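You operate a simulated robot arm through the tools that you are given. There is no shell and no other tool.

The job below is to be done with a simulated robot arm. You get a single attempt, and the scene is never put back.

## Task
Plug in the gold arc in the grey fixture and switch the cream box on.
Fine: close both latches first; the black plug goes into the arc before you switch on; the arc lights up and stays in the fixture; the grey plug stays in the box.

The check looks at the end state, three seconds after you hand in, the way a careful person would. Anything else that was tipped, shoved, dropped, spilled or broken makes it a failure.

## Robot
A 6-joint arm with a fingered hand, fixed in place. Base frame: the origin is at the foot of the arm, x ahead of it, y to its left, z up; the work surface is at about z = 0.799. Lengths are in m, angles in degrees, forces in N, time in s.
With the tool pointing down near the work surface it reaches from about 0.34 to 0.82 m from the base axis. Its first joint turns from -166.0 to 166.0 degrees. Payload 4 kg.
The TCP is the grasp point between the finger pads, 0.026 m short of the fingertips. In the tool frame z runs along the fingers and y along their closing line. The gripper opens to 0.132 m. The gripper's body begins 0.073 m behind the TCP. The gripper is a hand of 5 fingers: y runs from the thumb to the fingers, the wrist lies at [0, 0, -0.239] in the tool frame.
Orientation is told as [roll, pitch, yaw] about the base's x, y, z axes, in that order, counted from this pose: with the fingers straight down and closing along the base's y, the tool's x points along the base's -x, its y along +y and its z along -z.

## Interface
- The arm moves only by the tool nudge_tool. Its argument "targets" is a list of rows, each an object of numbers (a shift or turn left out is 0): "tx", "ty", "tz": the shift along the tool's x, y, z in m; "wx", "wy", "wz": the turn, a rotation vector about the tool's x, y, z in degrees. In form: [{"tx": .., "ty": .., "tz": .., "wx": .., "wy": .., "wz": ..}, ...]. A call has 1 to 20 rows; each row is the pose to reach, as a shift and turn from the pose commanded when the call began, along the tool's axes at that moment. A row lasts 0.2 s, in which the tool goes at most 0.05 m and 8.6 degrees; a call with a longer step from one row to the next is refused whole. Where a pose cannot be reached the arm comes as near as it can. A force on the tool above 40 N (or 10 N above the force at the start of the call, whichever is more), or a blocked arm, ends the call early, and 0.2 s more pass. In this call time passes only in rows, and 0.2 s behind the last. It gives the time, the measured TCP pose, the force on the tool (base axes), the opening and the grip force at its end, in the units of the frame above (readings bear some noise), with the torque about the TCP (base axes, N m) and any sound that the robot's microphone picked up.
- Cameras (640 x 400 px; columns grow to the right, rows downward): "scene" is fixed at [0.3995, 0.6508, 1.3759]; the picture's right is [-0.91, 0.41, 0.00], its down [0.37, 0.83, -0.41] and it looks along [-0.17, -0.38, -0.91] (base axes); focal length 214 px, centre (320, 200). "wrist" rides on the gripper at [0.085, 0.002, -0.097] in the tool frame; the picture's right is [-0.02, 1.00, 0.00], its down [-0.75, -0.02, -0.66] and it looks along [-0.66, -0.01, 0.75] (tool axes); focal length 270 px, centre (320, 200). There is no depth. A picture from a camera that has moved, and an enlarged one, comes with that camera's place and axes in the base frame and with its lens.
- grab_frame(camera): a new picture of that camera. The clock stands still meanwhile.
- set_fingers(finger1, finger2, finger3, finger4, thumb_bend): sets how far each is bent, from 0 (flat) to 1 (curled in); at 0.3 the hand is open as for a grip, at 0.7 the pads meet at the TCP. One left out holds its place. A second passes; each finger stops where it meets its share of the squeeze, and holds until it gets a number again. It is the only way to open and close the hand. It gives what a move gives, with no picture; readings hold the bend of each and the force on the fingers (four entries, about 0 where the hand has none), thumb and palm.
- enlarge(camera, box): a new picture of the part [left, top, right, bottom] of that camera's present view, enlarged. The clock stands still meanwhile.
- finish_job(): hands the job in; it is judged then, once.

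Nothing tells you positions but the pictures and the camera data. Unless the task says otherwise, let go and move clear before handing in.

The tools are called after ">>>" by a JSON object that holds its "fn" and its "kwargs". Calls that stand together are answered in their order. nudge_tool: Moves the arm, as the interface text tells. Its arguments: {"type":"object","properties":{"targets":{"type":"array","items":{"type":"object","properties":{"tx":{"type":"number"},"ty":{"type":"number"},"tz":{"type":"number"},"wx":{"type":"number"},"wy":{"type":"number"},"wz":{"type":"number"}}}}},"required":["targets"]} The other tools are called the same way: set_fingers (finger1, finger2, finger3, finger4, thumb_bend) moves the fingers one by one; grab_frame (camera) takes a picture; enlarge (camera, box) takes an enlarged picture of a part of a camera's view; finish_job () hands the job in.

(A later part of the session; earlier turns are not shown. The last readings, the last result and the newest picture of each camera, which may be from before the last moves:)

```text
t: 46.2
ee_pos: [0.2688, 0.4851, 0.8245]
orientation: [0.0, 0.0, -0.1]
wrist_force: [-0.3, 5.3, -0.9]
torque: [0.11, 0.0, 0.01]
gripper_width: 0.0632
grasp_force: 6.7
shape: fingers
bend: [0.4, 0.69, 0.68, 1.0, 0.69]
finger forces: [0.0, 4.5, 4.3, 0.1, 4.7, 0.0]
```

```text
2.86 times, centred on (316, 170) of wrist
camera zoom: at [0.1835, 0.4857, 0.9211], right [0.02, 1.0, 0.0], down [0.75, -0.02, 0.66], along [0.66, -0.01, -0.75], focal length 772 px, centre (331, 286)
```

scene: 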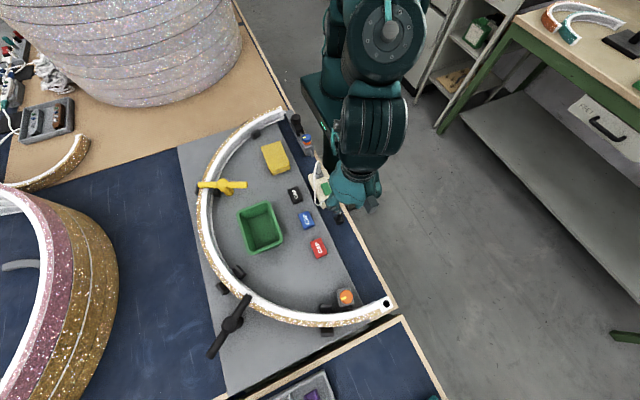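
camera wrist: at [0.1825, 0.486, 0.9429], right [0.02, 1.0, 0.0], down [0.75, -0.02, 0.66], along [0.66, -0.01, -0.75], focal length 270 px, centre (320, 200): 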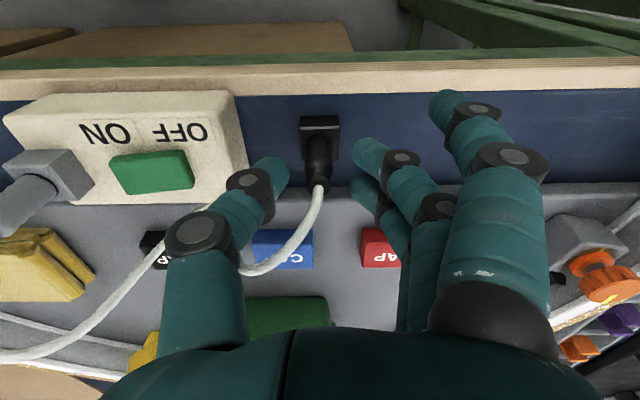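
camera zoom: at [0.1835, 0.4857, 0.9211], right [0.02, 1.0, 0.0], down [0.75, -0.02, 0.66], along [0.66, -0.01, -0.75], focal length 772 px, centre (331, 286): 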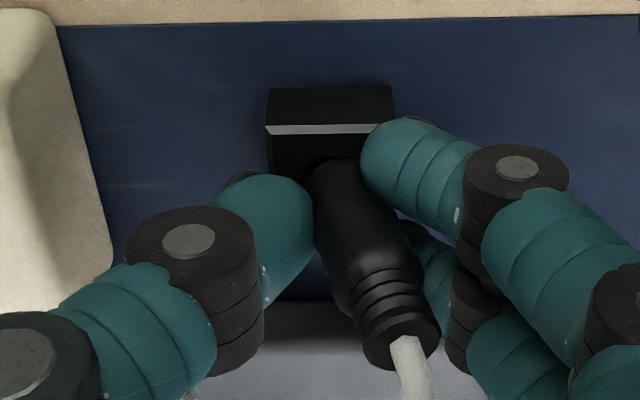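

Now it's clear that the block is a separate holder and the plug body sits in its hole; my squeeze tilted the plug towards +y. I'll shift the hand back in −y to straighten it, watching the force.

>>> {"fn": "nudge_tool", "kwargs": {"targets": [{"ty": -0.001}, {"ty": -0.002}, {"ty": -0.003}]}}

>>> {"fn": "enlarge", "kwargs": {"camera": "wrist", "box": [220, 100, 412, 240]}}

```text
t: 47.0
ee_pos: [0.2686, 0.4817, 0.8244]
orientation: [0.1, -0.1, 0.1]
wrist_force: [-3.1, 10.4, -1.6]
torque: [0.31, 0.1, 0.07]
gripper_width: 0.0616
grasp_force: 7.0
shape: fingers
bend: [0.4, 0.68, 0.68, 1.0, 0.71]
finger forces: [0.1, 6.3, 6.0, 0.0, 2.2, 0.1]
```

```text
2.86 times, centred on (316, 170) of wrist
camera zoom: at [0.1836, 0.4827, 0.9216], right [0.02, 1.0, 0.0], down [0.75, -0.02, 0.66], along [0.66, -0.01, -0.75], focal length 772 px, centre (331, 286)
```

zoom: 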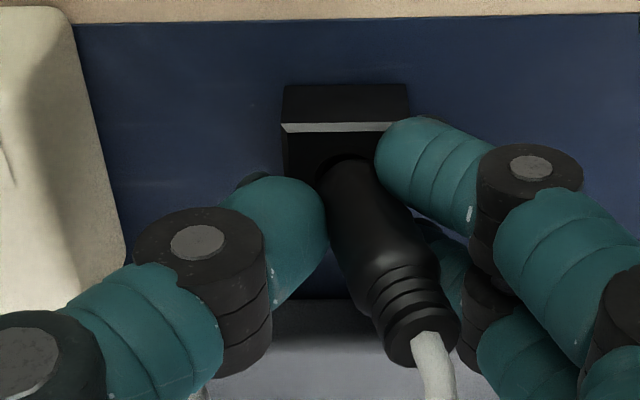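

The tilt got slightly worse, so the squeeze is too strong while the plug is still held in the holder. I'll relax the grip and re-centre, then use a lighter, balanced pinch.

>>> {"fn": "set_fingers", "kwargs": {"finger2": 0.66, "finger3": 0.66, "thumb_bend": 0.66}}

>>> {"fn": "nudge_tool", "kwargs": {"targets": [{"ty": 0.002}, {"ty": 0.003, "tz": -0.002}]}}

>>> {"fn": "enlarge", "kwargs": {"camera": "wrist", "box": [220, 100, 412, 240]}}

```text
t: 48.0
ee_pos: [0.2696, 0.481, 0.8241]
orientation: [0.0, -0.1, 0.0]
wrist_force: [1.4, 3.1, 4.7]
torque: [0.16, -0.02, 0.05]
gripper_width: 0.0662
grasp_force: 3.8
shape: fingers
bend: [0.4, 0.65, 0.65, 1.0, 0.66]
finger forces: [0.1, 4.7, 2.7, 0.0, 0.0, 0.0]
```

```text
t: 48.6
ee_pos: [0.2698, 0.4846, 0.8271]
orientation: [-0.1, 0.0, 0.0]
wrist_force: [-0.5, -0.5, -0.9]
torque: [-0.01, 0.0, 0.01]
gripper_width: 0.0664
grasp_force: 0.1
shape: fingers
bend: [0.4, 0.66, 0.66, 1.0, 0.66]
finger forces: [0.0, 0.0, 0.0, 0.1, 0.1, 0.0]
```

```text
2.86 times, centred on (316, 170) of wrist
camera zoom: at [0.1839, 0.4842, 0.9232], right [0.02, 1.0, 0.0], down [0.75, -0.01, 0.66], along [0.66, -0.01, -0.75], focal length 772 px, centre (331, 286)
```

zoom: 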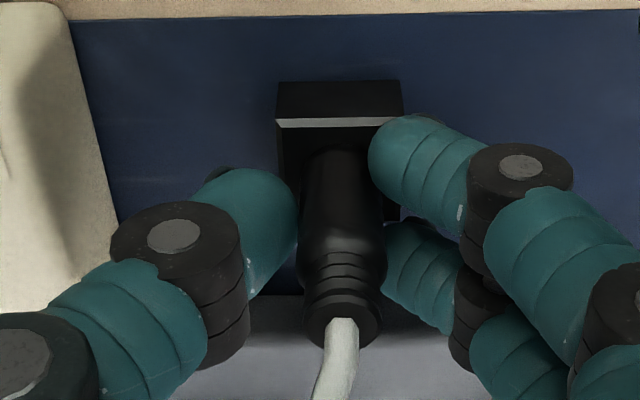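

The plug stands upright again when released. I'll centre the hand on it and pinch more gently in small steps.

>>> {"fn": "nudge_tool", "kwargs": {"targets": [{"ty": 0.0015, "tz": 0.001}]}}

>>> {"fn": "set_fingers", "kwargs": {"finger2": 0.675, "finger3": 0.675, "thumb_bend": 0.675}}

>>> {"fn": "enlarge", "kwargs": {"camera": "wrist", "box": [220, 100, 412, 240]}}

```text
t: 49.0
ee_pos: [0.269, 0.4856, 0.8268]
orientation: [0.1, 0.0, 0.1]
wrist_force: [0.4, -0.3, 0.4]
torque: [-0.02, -0.02, 0.01]
gripper_width: 0.0666
grasp_force: 0.2
shape: fingers
bend: [0.4, 0.66, 0.66, 1.0, 0.66]
finger forces: [0.0, 0.1, 0.0, 0.1, 0.4, 0.0]
```

```text
t: 50.0
ee_pos: [0.2696, 0.4853, 0.8262]
orientation: [0.0, 0.0, 0.1]
wrist_force: [0.2, -0.7, 0.2]
torque: [-0.02, 0.02, 0.0]
gripper_width: 0.0665
grasp_force: 0.8
shape: fingers
bend: [0.4, 0.67, 0.67, 1.0, 0.67]
finger forces: [0.1, 0.2, 0.1, 0.0, 0.7, 0.1]
```

```text
2.86 times, centred on (316, 170) of wrist
camera zoom: at [0.1839, 0.4861, 0.9227], right [0.02, 1.0, 0.0], down [0.75, -0.02, 0.66], along [0.66, -0.01, -0.75], focal length 772 px, centre (331, 286)
```

zoom: 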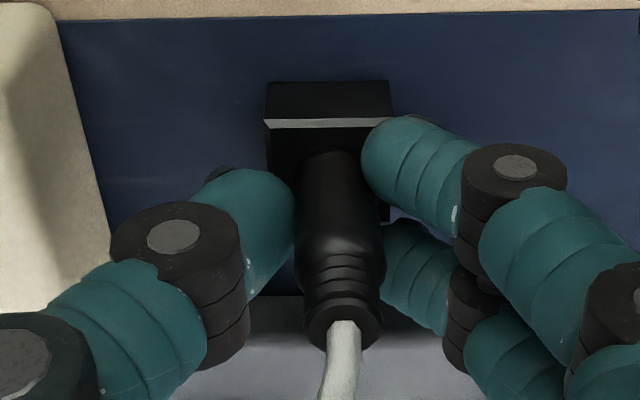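

>>> {"fn": "set_fingers", "kwargs": {"finger2": 0.69, "finger3": 0.69, "thumb_bend": 0.675}}

>>> {"fn": "enlarge", "kwargs": {"camera": "wrist", "box": [220, 100, 412, 240]}}

```text
t: 51.0
ee_pos: [0.2702, 0.4851, 0.8272]
orientation: [0.0, 0.0, 0.0]
wrist_force: [-1.2, 0.8, -0.2]
torque: [-0.02, -0.02, -0.01]
gripper_width: 0.0662
grasp_force: 0.9
shape: fingers
bend: [0.4, 0.68, 0.69, 1.0, 0.67]
finger forces: [0.0, 0.8, 0.0, 0.0, 1.1, 0.1]
```

```text
2.86 times, centred on (316, 170) of wrist
camera zoom: at [0.1839, 0.4861, 0.9227], right [0.02, 1.0, 0.0], down [0.75, -0.02, 0.66], along [0.66, -0.01, -0.75], focal length 772 px, centre (331, 286)
```

zoom: 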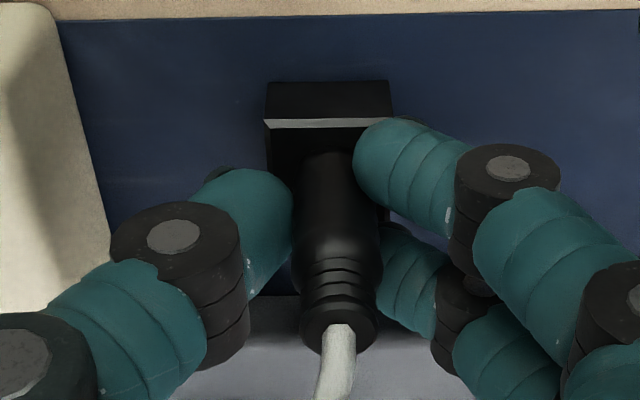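

>>> {"fn": "set_fingers", "kwargs": {"finger2": 0.695, "finger3": 0.71, "thumb_bend": 0.68}}

>>> {"fn": "enlarge", "kwargs": {"camera": "wrist", "box": [220, 100, 412, 240]}}

```text
t: 52.0
ee_pos: [0.269, 0.4853, 0.8257]
orientation: [-0.1, 0.0, 0.0]
wrist_force: [0.1, 0.2, 0.5]
torque: [0.01, 0.0, 0.01]
gripper_width: 0.0662
grasp_force: 2.2
shape: fingers
bend: [0.4, 0.68, 0.71, 1.0, 0.67]
finger forces: [0.0, 1.0, 0.6, 0.1, 1.7, 0.1]
```

```text
2.86 times, centred on (316, 170) of wrist
camera zoom: at [0.1839, 0.4861, 0.9227], right [0.02, 1.0, 0.0], down [0.75, -0.02, 0.66], along [0.66, -0.01, -0.75], focal length 772 px, centre (331, 286)
```

zoom: 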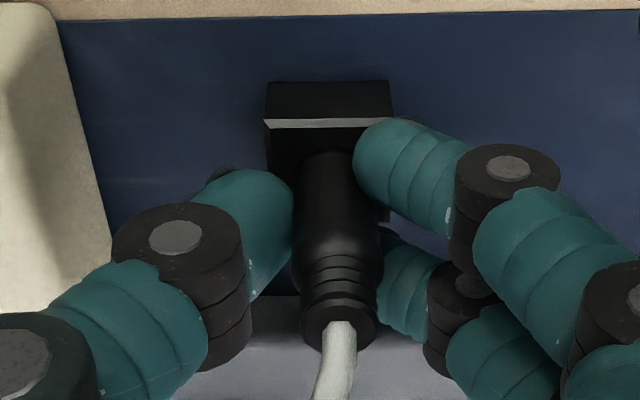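

Balanced and upright (about 1.0, 0.6 and 1.7 N). I'll increase the squeeze a bit more in the same proportions.

>>> {"fn": "set_fingers", "kwargs": {"finger2": 0.71, "finger3": 0.73, "thumb_bend": 0.69}}

>>> {"fn": "enlarge", "kwargs": {"camera": "wrist", "box": [220, 100, 412, 240]}}

```text
t: 53.0
ee_pos: [0.2697, 0.4854, 0.8263]
orientation: [0.1, 0.1, 0.0]
wrist_force: [-0.3, -0.1, -0.1]
torque: [-0.02, 0.03, -0.01]
gripper_width: 0.0661
grasp_force: 4.2
shape: fingers
bend: [0.4, 0.69, 0.72, 1.0, 0.68]
finger forces: [0.1, 2.7, 1.3, 0.0, 3.7, 0.0]
```

```text
2.86 times, centred on (316, 170) of wrist
camera zoom: at [0.1839, 0.4861, 0.9227], right [0.02, 1.0, 0.0], down [0.75, -0.02, 0.66], along [0.66, -0.01, -0.75], focal length 772 px, centre (331, 286)
```

zoom: 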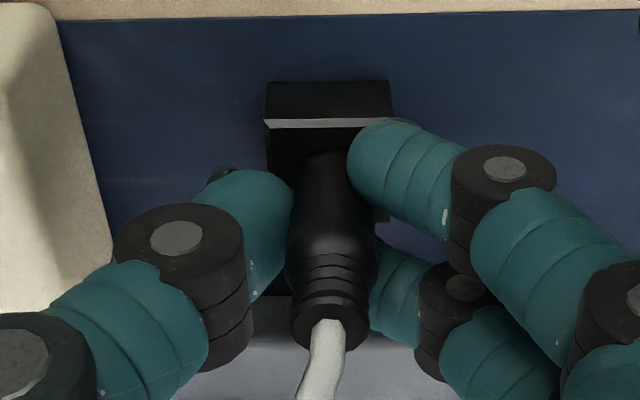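

The grip is now about 4 N on each side with the plug nearly upright. I'll lift slowly by 8 mm and look.

>>> {"fn": "nudge_tool", "kwargs": {"targets": [{"tz": -0.002}, {"tz": -0.004}, {"tz": -0.006}, {"tz": -0.008}]}}

>>> {"fn": "enlarge", "kwargs": {"camera": "wrist", "box": [220, 100, 412, 240]}}

```text
t: 54.0
ee_pos: [0.2689, 0.485, 0.8343]
orientation: [0.0, 0.0, 0.0]
wrist_force: [-0.8, 0.3, 0.5]
torque: [0.0, 0.03, 0.02]
gripper_width: 0.0658
grasp_force: 4.0
shape: fingers
bend: [0.4, 0.69, 0.72, 1.0, 0.68]
finger forces: [0.0, 2.8, 1.3, 0.0, 3.4, 0.1]
```

```text
2.86 times, centred on (316, 170) of wrist
camera zoom: at [0.1841, 0.4861, 0.9308], right [0.02, 1.0, 0.0], down [0.75, -0.02, 0.66], along [0.66, -0.01, -0.75], focal length 772 px, centre (331, 286)
```

zoom: 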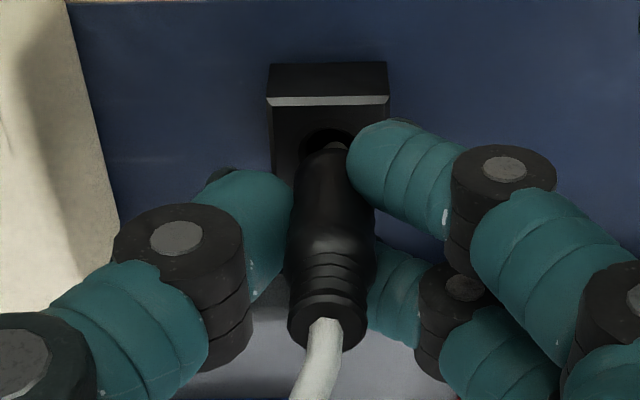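

The plug is coming out of the holder's hole cleanly. I'll keep lifting.

>>> {"fn": "nudge_tool", "kwargs": {"targets": [{"tz": -0.006}, {"tz": -0.012}, {"tz": -0.018}, {"tz": -0.024}, {"tz": -0.03}, {"tz": -0.036}]}}

>>> {"fn": "enlarge", "kwargs": {"camera": "wrist", "box": [220, 80, 412, 220]}}

>>> {"fn": "grab_frame", "kwargs": {"camera": "scene"}}

```text
t: 55.4
ee_pos: [0.2707, 0.486, 0.8694]
orientation: [0.0, -0.1, 0.0]
wrist_force: [-0.1, 0.9, -0.9]
torque: [0.02, 0.01, -0.01]
gripper_width: 0.0657
grasp_force: 3.1
shape: fingers
bend: [0.4, 0.69, 0.72, 1.0, 0.68]
finger forces: [0.0, 2.8, 1.5, 0.0, 3.5, 0.0]
```

```text
2.86 times, centred on (316, 150) of wrist
camera zoom: at [0.1839, 0.4863, 0.9663], right [0.02, 1.0, 0.0], down [0.75, -0.01, 0.66], along [0.66, -0.01, -0.75], focal length 772 px, centre (331, 343)
```

zoom: 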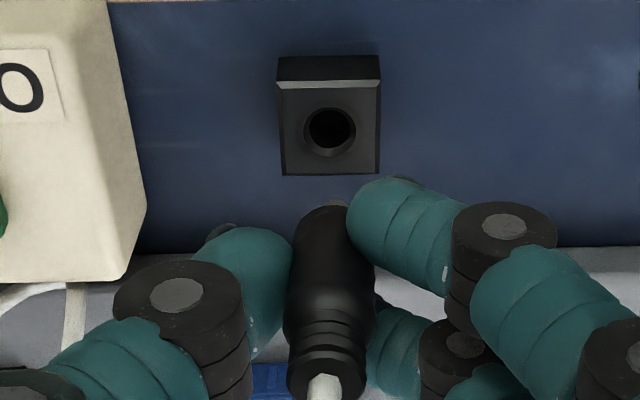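

```text
taken
```

scene: 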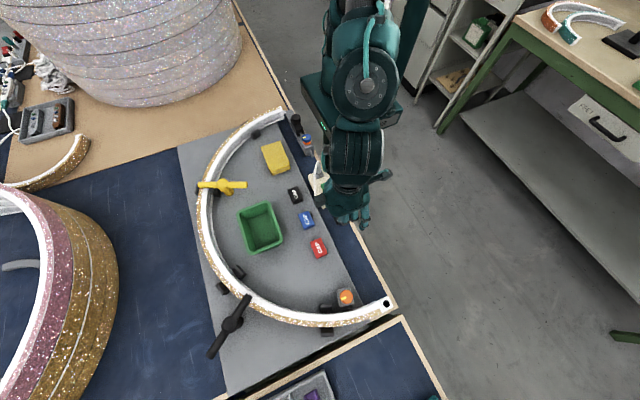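

The plug is free, with a small metal pin at its lower end, and the holder stayed put. I'll lift higher and check the plug's tilt and the cord.

>>> {"fn": "nudge_tool", "kwargs": {"targets": [{"tz": -0.012}, {"tz": -0.024}, {"tz": -0.036}, {"tz": -0.048}]}}

>>> {"fn": "grab_frame", "kwargs": {"camera": "wrist"}}

>>> {"fn": "enlarge", "kwargs": {"camera": "wrist", "box": [240, 110, 400, 210]}}

>>> {"fn": "enlarge", "kwargs": {"camera": "scene", "box": [290, 150, 400, 250]}}

```text
t: 56.4
ee_pos: [0.2696, 0.486, 0.9197]
orientation: [0.1, 0.0, -0.1]
wrist_force: [0.0, 0.1, -0.8]
torque: [0.0, -0.04, 0.01]
gripper_width: 0.066
grasp_force: 3.6
shape: fingers
bend: [0.4, 0.69, 0.72, 1.0, 0.68]
finger forces: [0.1, 2.9, 1.5, 0.0, 3.5, 0.0]
```

```text
taken
camera wrist: at [0.1843, 0.4864, 1.0156], right [0.02, 1.0, 0.0], down [0.75, -0.02, 0.66], along [0.66, -0.01, -0.75], focal length 270 px, centre (320, 200)
```

wrist: 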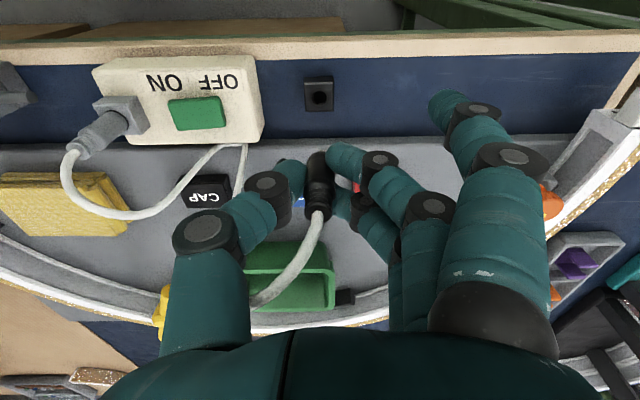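

```text
4.00 times, centred on (320, 160) of wrist
camera zoom: at [0.1843, 0.4864, 1.0156], right [0.02, 1.0, 0.0], down [0.75, -0.02, 0.66], along [0.66, -0.01, -0.75], focal length 1081 px, centre (320, 360)
```

zoom: 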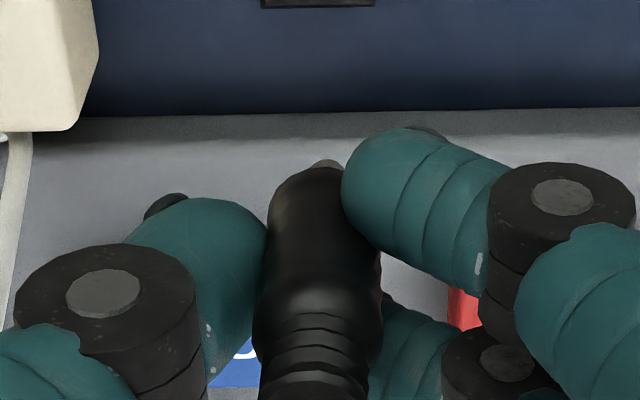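

```text
4.00 times, centred on (345, 200) of scene
camera zoom: at [0.3995, 0.6508, 1.3759], right [-0.91, 0.41, 0.0], down [0.37, 0.83, -0.41], along [-0.17, -0.38, -0.91], focal length 858 px, centre (220, 200)
```

zoom: 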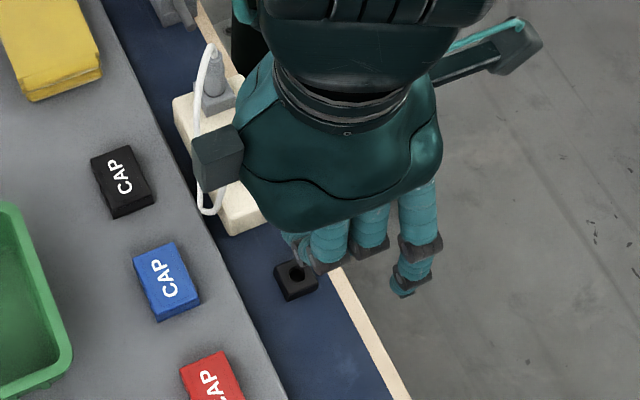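

The plug is held upright. Before moving across I'll check how the cord runs near the hand and the caps.

>>> {"fn": "enlarge", "kwargs": {"camera": "wrist", "box": [180, 130, 400, 330]}}

>>> {"fn": "enlarge", "kwargs": {"camera": "wrist", "box": [40, 50, 280, 230]}}

```text
2.00 times, centred on (290, 230) of wrist
camera zoom: at [0.1843, 0.4864, 1.0156], right [0.02, 1.0, 0.0], down [0.75, -0.02, 0.66], along [0.66, -0.01, -0.75], focal length 541 px, centre (380, 140)
```

zoom: 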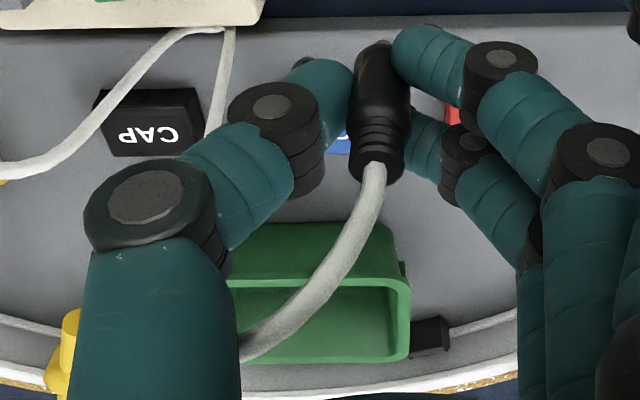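

```text
2.22 times, centred on (160, 140) of wrist
camera zoom: at [0.1843, 0.4864, 1.0156], right [0.02, 1.0, 0.0], down [0.75, -0.02, 0.66], along [0.66, -0.01, -0.75], focal length 601 px, centre (676, 333)
```

zoom: 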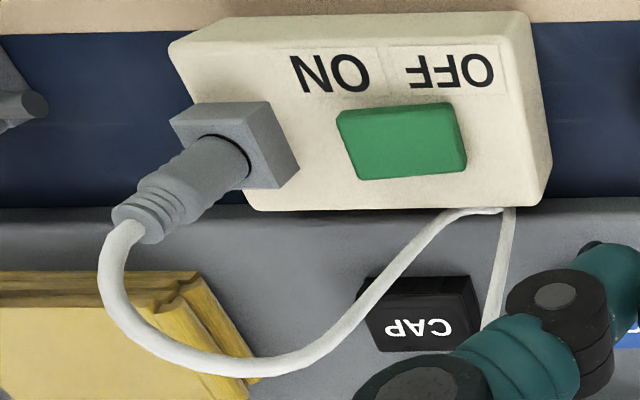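

The cord runs freely from the plug around the far side of the thumb and down to the gap by the box. I'll lift higher so it clears the caps.

>>> {"fn": "nudge_tool", "kwargs": {"targets": [{"tz": -0.012}, {"tz": -0.024}, {"tz": -0.036}, {"tz": -0.048}, {"tz": -0.06}]}}

>>> {"fn": "grab_frame", "kwargs": {"camera": "wrist"}}

>>> {"fn": "grab_frame", "kwargs": {"camera": "scene"}}

```text
t: 57.6
ee_pos: [0.2685, 0.4851, 0.9793]
orientation: [0.1, 0.1, 0.0]
wrist_force: [-0.4, -0.1, -0.9]
torque: [-0.03, 0.03, -0.03]
gripper_width: 0.066
grasp_force: 3.5
shape: fingers
bend: [0.4, 0.69, 0.72, 1.0, 0.68]
finger forces: [0.0, 2.8, 1.5, 0.1, 3.4, 0.1]
```

```text
taken
camera wrist: at [0.1839, 0.4859, 1.0755], right [0.02, 1.0, 0.0], down [0.75, -0.02, 0.66], along [0.66, -0.01, -0.75], focal length 270 px, centre (320, 200)
```

wrist: 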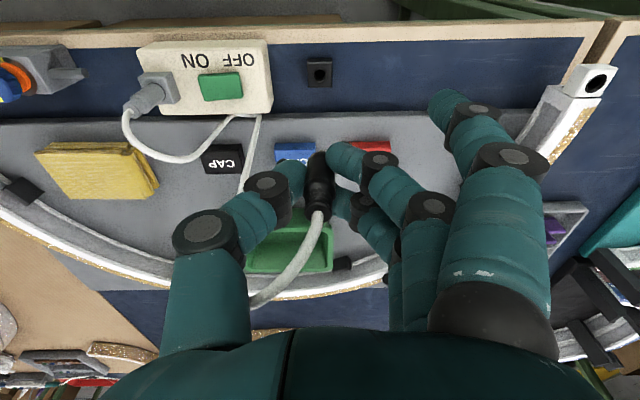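

```text
taken
```

scene: 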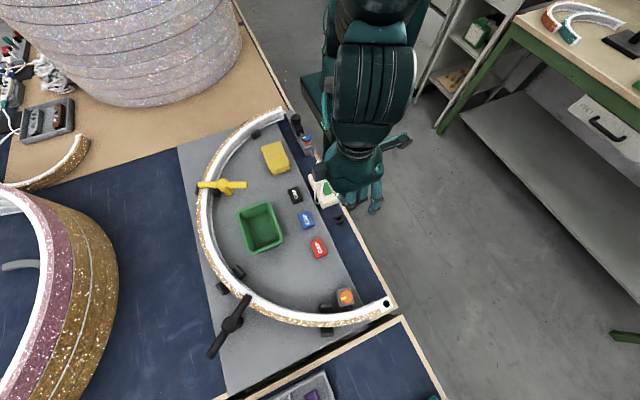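

>>> {"fn": "nudge_tool", "kwargs": {"targets": [{"ty": 0.012, "tz": 0.003, "wz": 6}, {"ty": 0.026, "tz": 0.006, "wz": 13}, {"ty": 0.042, "tz": 0.01, "wz": 20}, {"ty": 0.058, "tz": 0.014, "wz": 27}, {"ty": 0.074, "tz": 0.018, "wz": 34}, {"ty": 0.09, "tz": 0.022, "wz": 41}, {"ty": 0.106, "tz": 0.026, "wz": 48}, {"ty": 0.122, "tz": 0.03, "wz": 55}, {"ty": 0.138, "tz": 0.034, "wz": 62}, {"ty": 0.15, "tz": 0.036, "wz": 69}]}}

>>> {"fn": "grab_frame", "kwargs": {"camera": "wrist"}}

>>> {"fn": "grab_frame", "kwargs": {"camera": "scene"}}

```text
t: 59.8
ee_pos: [0.2688, 0.6344, 0.942]
orientation: [0.0, 0.0, -69.1]
wrist_force: [0.1, 1.0, -0.4]
torque: [0.06, 0.0, 0.03]
gripper_width: 0.0663
grasp_force: 3.8
shape: fingers
bend: [0.4, 0.69, 0.72, 1.0, 0.68]
finger forces: [0.0, 2.8, 1.4, 0.0, 3.5, 0.0]
```

```text
taken
camera wrist: at [0.2396, 0.7134, 1.0386], right [0.94, 0.34, 0.0], down [0.25, -0.71, 0.66], along [0.22, -0.62, -0.75], focal length 270 px, centre (320, 200)
```

wrist: 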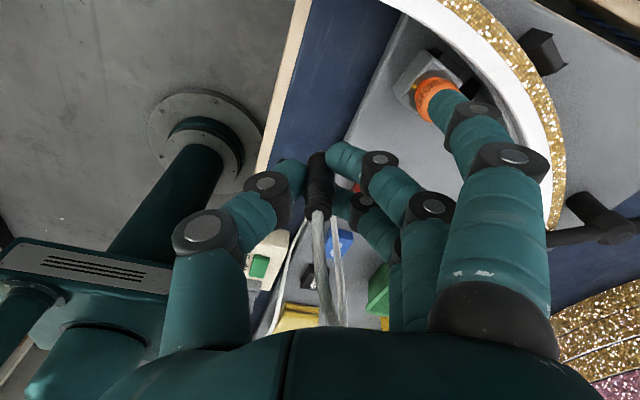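

```text
taken
```

scene: 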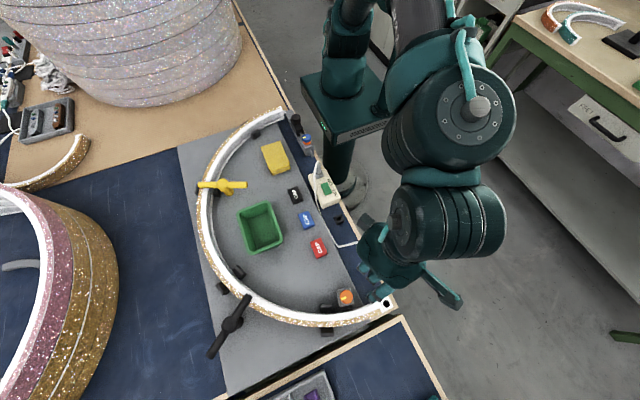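

>>> {"fn": "enlarge", "kwargs": {"camera": "wrist", "box": [230, 130, 410, 340]}}

>>> {"fn": "enlarge", "kwargs": {"camera": "scene", "box": [290, 150, 420, 320]}}

```text
1.90 times, centred on (320, 235) of wrist
camera zoom: at [0.2396, 0.7134, 1.0386], right [0.94, 0.34, 0.0], down [0.25, -0.71, 0.66], along [0.22, -0.62, -0.75], focal length 515 px, centre (320, 133)
```

zoom: 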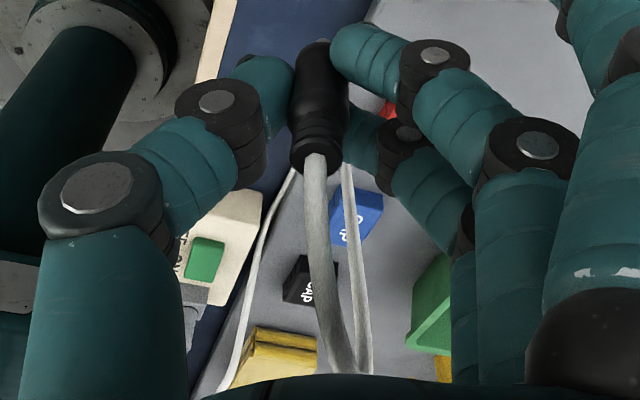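

```text
2.35 times, centred on (355, 235) of scene
camera zoom: at [0.3995, 0.6508, 1.3759], right [-0.91, 0.41, 0.0], down [0.37, 0.83, -0.41], along [-0.17, -0.38, -0.91], focal length 505 px, centre (238, 118)
```

zoom: 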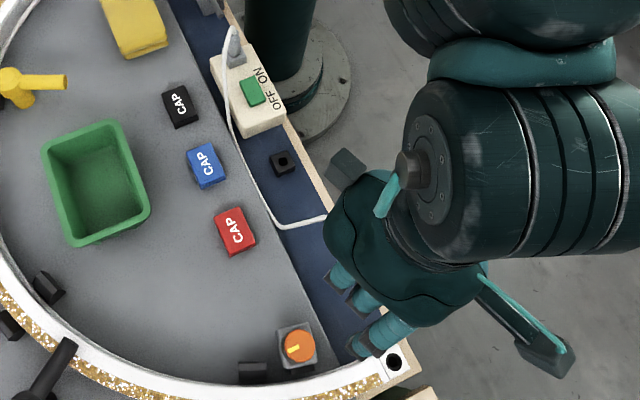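

The cord still has plenty of slack and lies clear of the caps. I'll move the plug above the socket, turning the hand the rest of the way to −90°.

>>> {"fn": "nudge_tool", "kwargs": {"targets": [{"tx": 0.016, "ty": 0.006, "wz": 5}, {"tx": 0.032, "ty": 0.0115, "tz": 0.003, "wz": 10}, {"tx": 0.048, "ty": 0.017, "tz": 0.006, "wz": 15}, {"tx": 0.064, "ty": 0.023, "tz": 0.009, "wz": 20}, {"tx": 0.0806, "ty": 0.0288, "tz": 0.012, "wz": 21}]}}

>>> {"fn": "grab_frame", "kwargs": {"camera": "wrist"}}

>>> {"fn": "enlarge", "kwargs": {"camera": "wrist", "box": [220, 60, 420, 200]}}

>>> {"fn": "grab_frame", "kwargs": {"camera": "scene"}}

```text
t: 61.0
ee_pos: [0.2666, 0.7213, 0.9295]
orientation: [0.0, 0.0, -90.0]
wrist_force: [-0.2, -0.7, 0.3]
torque: [0.01, -0.01, 0.03]
gripper_width: 0.0657
grasp_force: 3.5
shape: fingers
bend: [0.4, 0.69, 0.72, 1.0, 0.68]
finger forces: [0.1, 2.8, 1.4, 0.1, 3.3, 0.1]
```

```text
taken
camera wrist: at [0.2681, 0.8051, 1.0262], right [1.0, -0.02, 0.0], down [-0.02, -0.75, 0.66], along [-0.01, -0.66, -0.75], focal length 270 px, centre (320, 200)
```

wrist: 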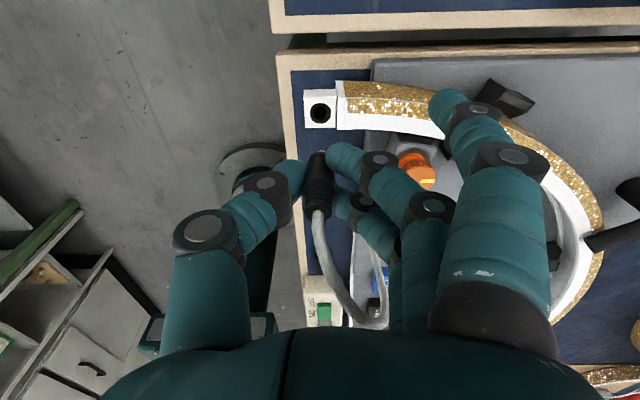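

```text
2.86 times, centred on (320, 130) of wrist
camera zoom: at [0.2681, 0.8051, 1.0262], right [1.0, -0.02, 0.0], down [-0.02, -0.75, 0.66], along [-0.01, -0.66, -0.75], focal length 772 px, centre (320, 400)
```

zoom: 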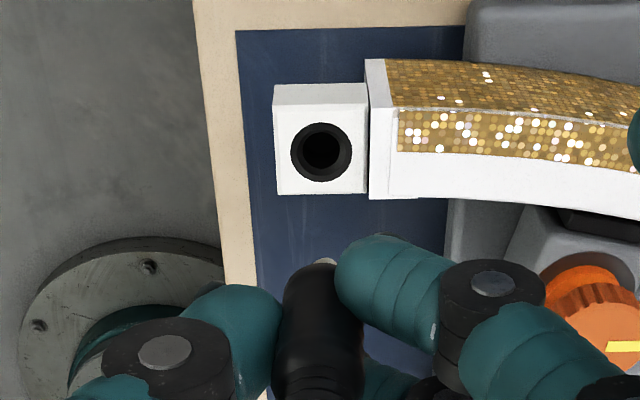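

```text
taken
```

scene: 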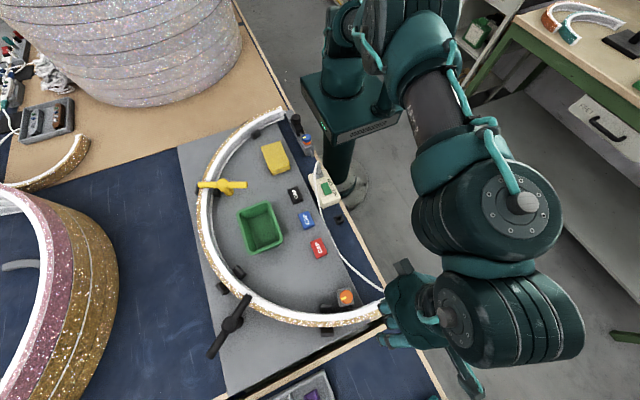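

I have a clear view: the socket hole is almost directly under the pin, about 2 mm off. I'll correct that and lower until the pin is about 1 cm above the socket.

>>> {"fn": "nudge_tool", "kwargs": {"targets": [{"tx": 0.0018, "ty": -0.0012, "tz": 0.01}, {"tx": 0.0018, "ty": -0.0012, "tz": 0.02}, {"tx": 0.0018, "ty": -0.0012, "tz": 0.03}, {"tx": 0.0018, "ty": -0.0012, "tz": 0.038}]}}

>>> {"fn": "enlarge", "kwargs": {"camera": "wrist", "box": [250, 100, 394, 190]}}

>>> {"fn": "grab_frame", "kwargs": {"camera": "wrist"}}

```text
t: 62.0
ee_pos: [0.2663, 0.7224, 0.8916]
orientation: [0.0, 0.0, -90.0]
wrist_force: [0.5, -0.1, 0.3]
torque: [-0.01, 0.0, -0.01]
gripper_width: 0.066
grasp_force: 3.6
shape: fingers
bend: [0.4, 0.69, 0.72, 1.0, 0.68]
finger forces: [0.0, 2.8, 1.4, 0.0, 3.4, 0.0]
```

```text
4.44 times, centred on (322, 145) of wrist
camera zoom: at [0.2667, 0.8065, 0.9883], right [1.0, -0.02, 0.0], down [-0.02, -0.75, 0.66], along [-0.01, -0.66, -0.75], focal length 1201 px, centre (311, 444)
```

zoom: 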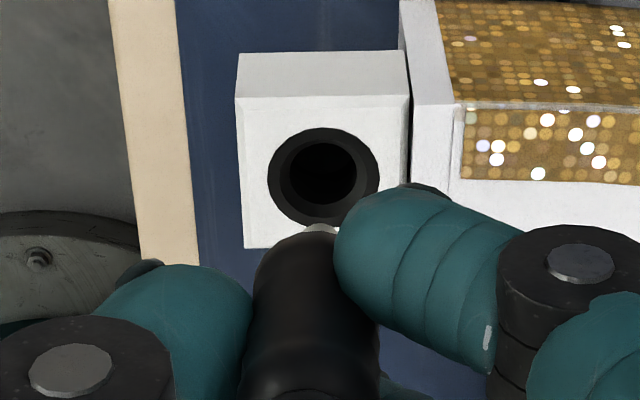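

```text
taken
camera wrist: at [0.2667, 0.8065, 0.9883], right [1.0, -0.02, 0.0], down [-0.02, -0.75, 0.66], along [-0.01, -0.66, -0.75], focal length 270 px, centre (320, 200)
```

wrist: 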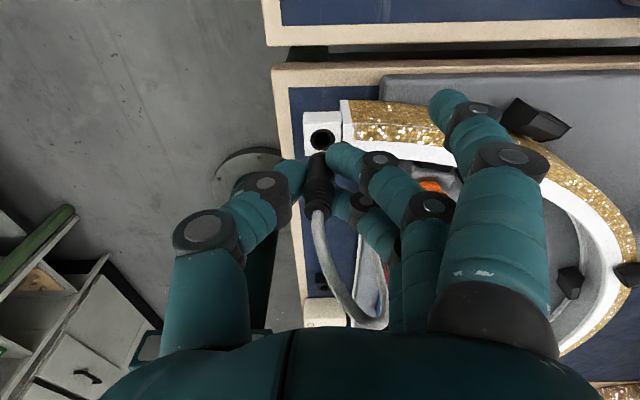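

>>> {"fn": "nudge_tool", "kwargs": {"targets": [{"tx": 0.001, "ty": 0.0003, "tz": 0.003}, {"tx": 0.001, "ty": 0.0003, "tz": 0.006}, {"tx": 0.001, "ty": 0.0003, "tz": 0.008}]}}

>>> {"fn": "enlarge", "kwargs": {"camera": "wrist", "box": [270, 110, 374, 175]}}

```text
t: 62.8
ee_pos: [0.267, 0.7233, 0.8841]
orientation: [0.1, 0.0, -90.0]
wrist_force: [0.6, 0.5, 0.1]
torque: [0.0, -0.02, -0.02]
gripper_width: 0.066
grasp_force: 3.1
shape: fingers
bend: [0.4, 0.69, 0.72, 1.0, 0.68]
finger forces: [0.0, 2.8, 1.4, 0.0, 3.3, 0.0]
```

```text
6.15 times, centred on (322, 142) of wrist
camera zoom: at [0.2677, 0.8071, 0.9807], right [1.0, -0.02, 0.0], down [-0.02, -0.75, 0.66], along [-0.01, -0.66, -0.75], focal length 1663 px, centre (308, 554)
```

zoom: 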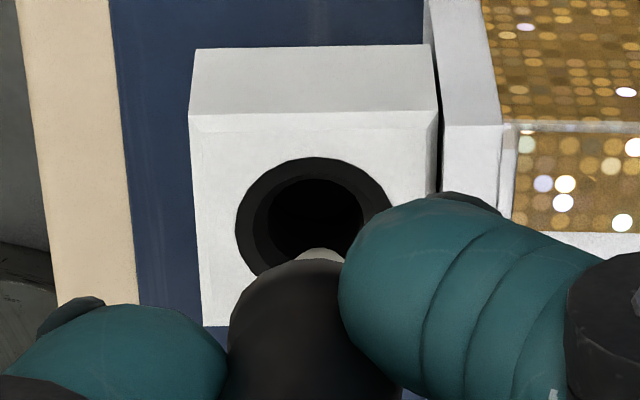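

Sideways alignment is good; the pin still looks about 2 mm short of the hole centre towards +y. I'll correct that, lower a few more millimetres, and look again.

>>> {"fn": "nudge_tool", "kwargs": {"targets": [{"tx": 0.0012, "ty": -0.0003, "tz": 0.0}, {"tx": 0.0022, "ty": -0.0004, "tz": 0.0015}, {"tx": 0.0022, "ty": -0.0004, "tz": 0.003}]}}

>>> {"fn": "enlarge", "kwargs": {"camera": "wrist", "box": [280, 115, 360, 165]}}

```text
t: 63.6
ee_pos: [0.2663, 0.7261, 0.881]
orientation: [0.0, 0.0, -90.0]
wrist_force: [-0.5, -0.8, -0.1]
torque: [0.01, -0.04, -0.01]
gripper_width: 0.0659
grasp_force: 4.2
shape: fingers
bend: [0.4, 0.69, 0.72, 1.0, 0.68]
finger forces: [0.1, 2.8, 1.4, 0.0, 3.3, 0.0]
```

```text
8.00 times, centred on (320, 140) of wrist
camera zoom: at [0.2667, 0.8093, 0.9775], right [1.0, -0.02, 0.0], down [-0.02, -0.75, 0.66], along [-0.01, -0.66, -0.75], focal length 2162 px, centre (320, 680)
```

zoom: 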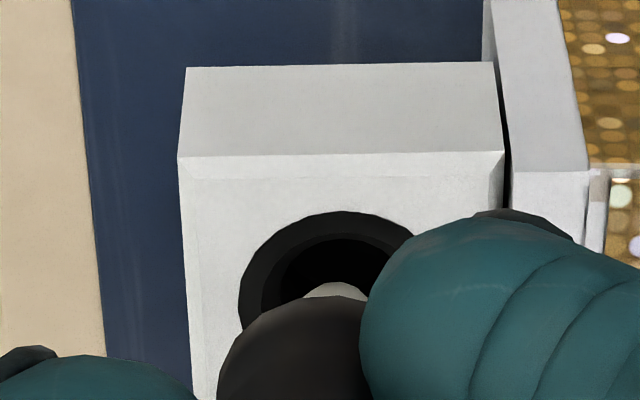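

The pin tip is right at the hole mouth, within about 1 mm of centre. I'll make a last small correction and push it in slowly, watching the force.

>>> {"fn": "nudge_tool", "kwargs": {"targets": [{"tx": 0.0008, "ty": 0.0004, "tz": 0.0}, {"tx": 0.0008, "ty": 0.0004, "tz": 0.002}, {"tx": 0.0008, "ty": 0.0004, "tz": 0.004}]}}

>>> {"fn": "enlarge", "kwargs": {"camera": "wrist", "box": [280, 115, 360, 165]}}

```text
t: 64.4
ee_pos: [0.2656, 0.727, 0.8767]
orientation: [0.0, 0.1, -90.1]
wrist_force: [0.3, 0.0, -0.5]
torque: [0.0, 0.0, -0.01]
gripper_width: 0.066
grasp_force: 3.7
shape: fingers
bend: [0.4, 0.69, 0.72, 1.0, 0.68]
finger forces: [0.1, 2.7, 1.5, 0.1, 3.2, 0.1]
```

```text
8.00 times, centred on (320, 140) of wrist
camera zoom: at [0.267, 0.8103, 0.9733], right [1.0, -0.02, 0.0], down [-0.02, -0.75, 0.66], along [-0.01, -0.66, -0.75], focal length 2162 px, centre (320, 680)
```

zoom: 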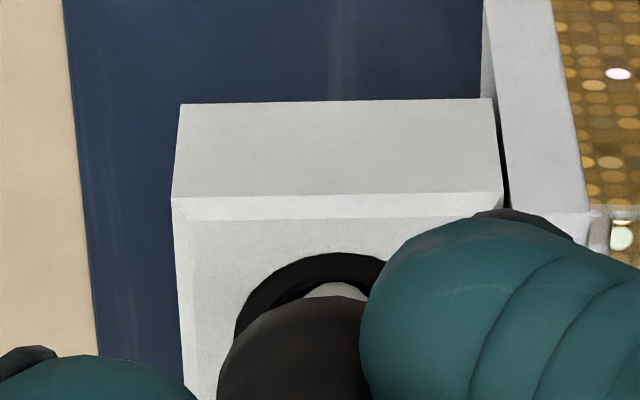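

>>> {"fn": "nudge_tool", "kwargs": {"targets": [{"tz": 0.0015}, {"tz": 0.003}]}}

>>> {"fn": "enlarge", "kwargs": {"camera": "wrist", "box": [270, 110, 374, 175]}}

```text
t: 65.0
ee_pos: [0.2664, 0.7263, 0.8751]
orientation: [0.0, 0.0, -89.8]
wrist_force: [-0.3, 0.1, -0.5]
torque: [0.01, -0.02, 0.0]
gripper_width: 0.066
grasp_force: 3.4
shape: fingers
bend: [0.4, 0.69, 0.72, 1.0, 0.68]
finger forces: [0.0, 2.7, 1.5, 0.0, 3.3, 0.0]
```

```text
6.15 times, centred on (322, 142) of wrist
camera zoom: at [0.2672, 0.8106, 0.9704], right [1.0, -0.02, 0.0], down [-0.02, -0.75, 0.66], along [-0.01, -0.66, -0.75], focal length 1663 px, centre (308, 554)
```

zoom: 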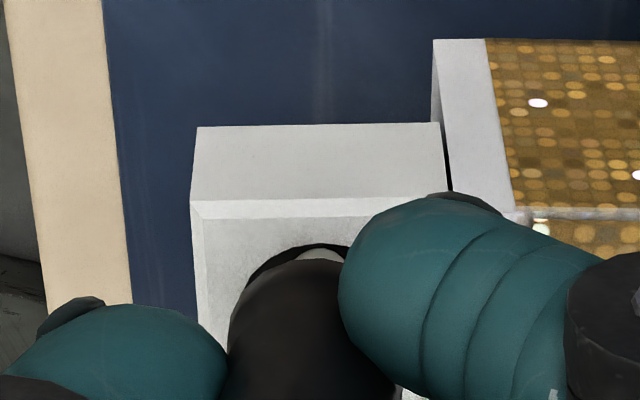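

The pin is still slightly above the socket, and its rim shows I over-corrected: the socket top is nearer z 0.828 than 0.838. I'll raise 2 mm, move back about 6 mm in −y, and look again.

>>> {"fn": "nudge_tool", "kwargs": {"targets": [{"tz": -0.002}, {"tx": -0.003, "tz": -0.002}, {"tx": -0.006, "tz": -0.002}]}}

>>> {"fn": "enlarge", "kwargs": {"camera": "wrist", "box": [270, 110, 374, 175]}}

>>> {"fn": "enlarge", "kwargs": {"camera": "scene", "box": [340, 260, 420, 330]}}

```text
t: 65.8
ee_pos: [0.2653, 0.7205, 0.8778]
orientation: [0.0, 0.0, -90.0]
wrist_force: [0.4, -0.1, -0.7]
torque: [-0.02, 0.0, -0.01]
gripper_width: 0.0661
grasp_force: 3.5
shape: fingers
bend: [0.4, 0.69, 0.72, 1.0, 0.68]
finger forces: [0.0, 2.7, 1.4, 0.0, 3.3, 0.1]
```

```text
6.15 times, centred on (322, 142) of wrist
camera zoom: at [0.2672, 0.8043, 0.9728], right [1.0, -0.02, 0.0], down [-0.02, -0.75, 0.66], along [-0.01, -0.66, -0.75], focal length 1663 px, centre (308, 554)
```

zoom: 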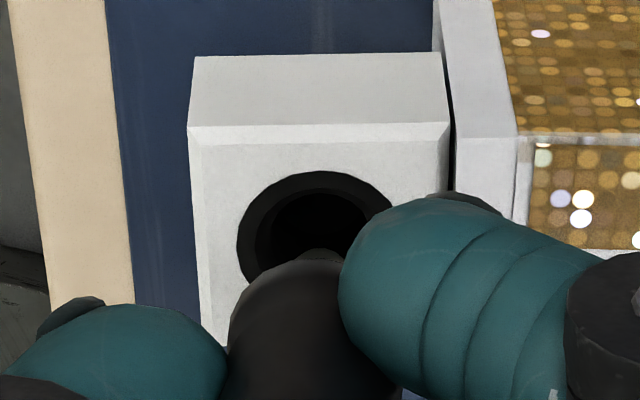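

```text
5.71 times, centred on (380, 295) of scene
camera zoom: at [0.3995, 0.6508, 1.3759], right [-0.91, 0.41, 0.0], down [0.37, 0.83, -0.41], along [-0.17, -0.38, -0.91], focal length 1226 px, centre (-23, -343)
```

zoom: 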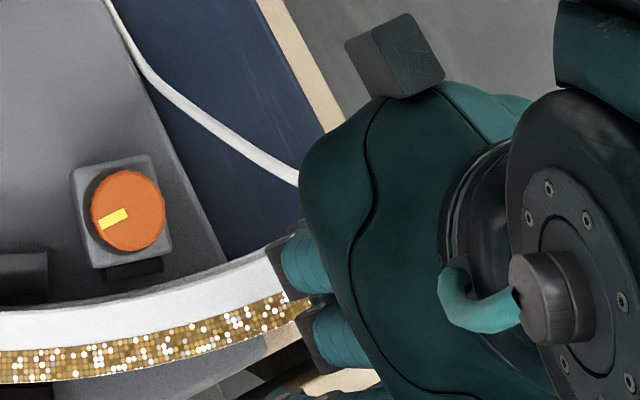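

Now the hole is visually centred on the pin. I'll lower in small steps, watching force and picture.

>>> {"fn": "nudge_tool", "kwargs": {"targets": [{"tz": 0.0015}, {"tz": 0.003}, {"tz": 0.0045}]}}

>>> {"fn": "enlarge", "kwargs": {"camera": "wrist", "box": [270, 110, 374, 175]}}

```text
t: 66.6
ee_pos: [0.2655, 0.7202, 0.8722]
orientation: [0.0, 0.0, -90.0]
wrist_force: [1.0, 0.8, -1.2]
torque: [0.03, -0.02, -0.03]
gripper_width: 0.0661
grasp_force: 3.7
shape: fingers
bend: [0.4, 0.69, 0.72, 1.0, 0.68]
finger forces: [0.1, 2.9, 1.3, 0.0, 3.1, 0.0]
```

```text
6.15 times, centred on (322, 142) of wrist
camera zoom: at [0.2672, 0.804, 0.9678], right [1.0, -0.02, 0.0], down [-0.02, -0.75, 0.66], along [-0.01, -0.66, -0.75], focal length 1663 px, centre (308, 554)
```

zoom: 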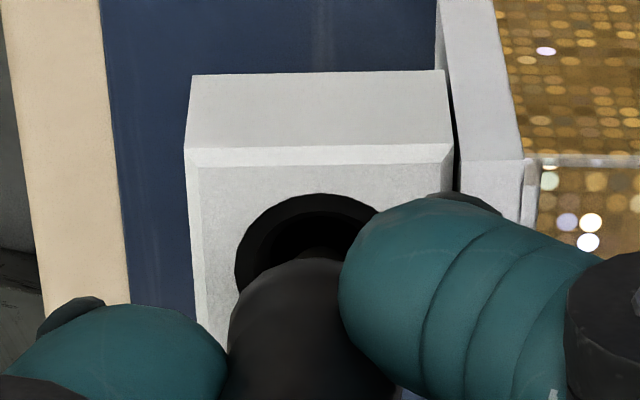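

>>> {"fn": "nudge_tool", "kwargs": {"targets": [{"tz": 0.0015}, {"tz": 0.003}]}}

>>> {"fn": "enlarge", "kwargs": {"camera": "wrist", "box": [270, 110, 374, 175]}}

```text
t: 67.2
ee_pos: [0.2655, 0.7202, 0.8689]
orientation: [-0.1, 0.0, -90.0]
wrist_force: [0.1, 0.6, -1.2]
torque: [0.03, 0.03, 0.02]
gripper_width: 0.0659
grasp_force: 4.2
shape: fingers
bend: [0.4, 0.69, 0.72, 1.0, 0.68]
finger forces: [0.0, 3.1, 1.4, 0.1, 3.1, 0.0]
```

```text
6.15 times, centred on (322, 142) of wrist
camera zoom: at [0.2669, 0.8042, 0.965], right [1.0, -0.02, 0.0], down [-0.02, -0.75, 0.66], along [-0.01, -0.66, -0.75], focal length 1663 px, centre (308, 554)
```

zoom: 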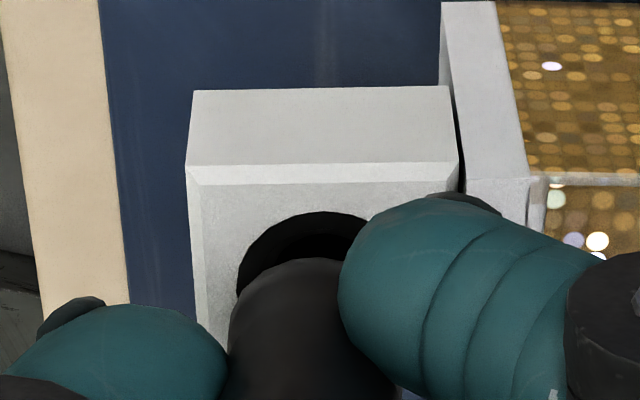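

The pin is going into the hole with almost no force. I'll keep lowering in small steps.

>>> {"fn": "nudge_tool", "kwargs": {"targets": [{"tz": 0.0015}, {"tz": 0.003}]}}

>>> {"fn": "enlarge", "kwargs": {"camera": "wrist", "box": [270, 110, 374, 175]}}

```text
t: 67.8
ee_pos: [0.2663, 0.721, 0.8661]
orientation: [-0.1, 0.1, -90.0]
wrist_force: [0.2, 0.2, 1.9]
torque: [-0.01, -0.02, 0.0]
gripper_width: 0.066
grasp_force: 5.0
shape: fingers
bend: [0.4, 0.7, 0.73, 1.0, 0.68]
finger forces: [0.0, 3.3, 1.5, 0.0, 3.4, 0.0]
```

```text
6.15 times, centred on (322, 142) of wrist
camera zoom: at [0.2668, 0.8042, 0.9623], right [1.0, -0.02, 0.0], down [-0.02, -0.75, 0.66], along [-0.01, -0.66, -0.75], focal length 1663 px, centre (308, 554)
```

zoom: 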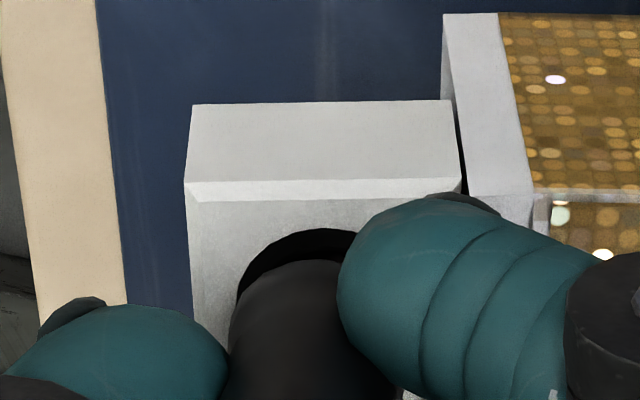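

>>> {"fn": "nudge_tool", "kwargs": {"targets": [{"tz": 0.0015}, {"tz": 0.003}]}}

>>> {"fn": "enlarge", "kwargs": {"camera": "wrist", "box": [270, 110, 374, 175]}}

```text
t: 68.4
ee_pos: [0.2657, 0.7209, 0.8624]
orientation: [0.0, 0.1, -90.0]
wrist_force: [1.6, -1.1, 3.2]
torque: [-0.01, -0.01, 0.03]
gripper_width: 0.0657
grasp_force: 4.2
shape: fingers
bend: [0.4, 0.7, 0.73, 1.0, 0.68]
finger forces: [0.0, 3.4, 2.2, 0.0, 3.4, 0.1]
```

```text
6.15 times, centred on (322, 142) of wrist
camera zoom: at [0.2676, 0.8046, 0.9592], right [1.0, -0.02, 0.0], down [-0.02, -0.75, 0.66], along [-0.01, -0.66, -0.75], focal length 1663 px, centre (308, 554)
```

zoom: 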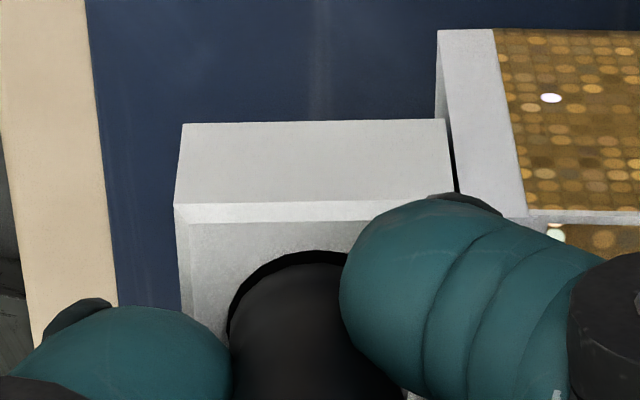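

>>> {"fn": "nudge_tool", "kwargs": {"targets": [{"tz": 0.001}, {"tz": 0.002}]}}

>>> {"fn": "enlarge", "kwargs": {"camera": "wrist", "box": [270, 110, 374, 175]}}

```text
t: 69.0
ee_pos: [0.2668, 0.7205, 0.8607]
orientation: [0.0, 0.1, -90.0]
wrist_force: [1.5, -2.1, 10.5]
torque: [0.01, -0.07, -0.02]
gripper_width: 0.0655
grasp_force: 7.4
shape: fingers
bend: [0.4, 0.71, 0.73, 1.0, 0.68]
finger forces: [0.0, 7.6, 3.0, 0.1, 4.4, 0.0]
```

```text
6.15 times, centred on (322, 142) of wrist
camera zoom: at [0.2677, 0.8046, 0.958], right [1.0, -0.02, 0.0], down [-0.02, -0.75, 0.66], along [-0.01, -0.66, -0.75], focal length 1663 px, centre (308, 554)
```

zoom: 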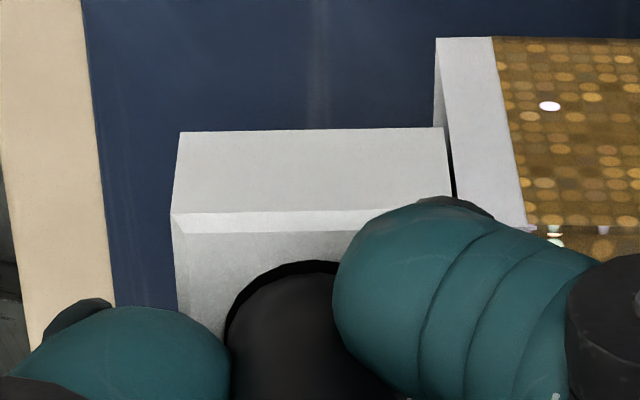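

The force has risen to about 10 N with the body at the socket rim, so it looks seated. I'll press 1 mm more to see whether it moves further.

>>> {"fn": "nudge_tool", "kwargs": {"targets": [{"tz": 0.001}]}}

>>> {"fn": "enlarge", "kwargs": {"camera": "wrist", "box": [270, 110, 374, 175]}}

>>> {"fn": "grab_frame", "kwargs": {"camera": "wrist"}}

```text
t: 69.4
ee_pos: [0.2678, 0.7213, 0.8619]
orientation: [0.0, 0.1, -90.0]
wrist_force: [1.7, -0.4, 15.1]
torque: [0.07, -0.14, -0.04]
gripper_width: 0.0658
grasp_force: 9.9
shape: fingers
bend: [0.4, 0.71, 0.73, 1.0, 0.68]
finger forces: [0.1, 12.1, 2.9, 0.0, 5.0, 0.1]
```

```text
6.15 times, centred on (322, 142) of wrist
camera zoom: at [0.2678, 0.8045, 0.9574], right [1.0, -0.02, 0.0], down [-0.02, -0.75, 0.66], along [-0.01, -0.66, -0.75], focal length 1663 px, centre (308, 554)
```

zoom: 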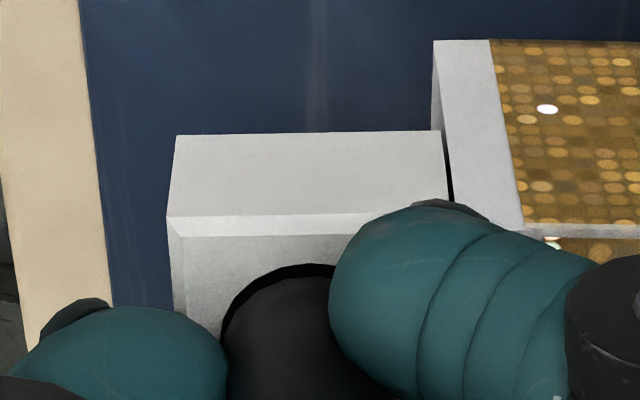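

```text
taken
camera wrist: at [0.2678, 0.8045, 0.9574], right [1.0, -0.02, 0.0], down [-0.02, -0.75, 0.66], along [-0.01, -0.66, -0.75], focal length 270 px, centre (320, 200)
```

wrist: 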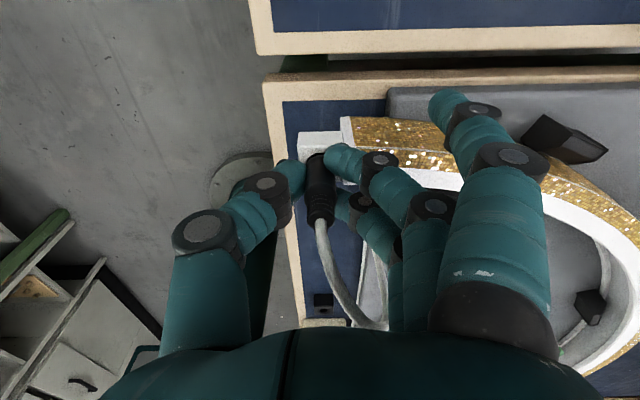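

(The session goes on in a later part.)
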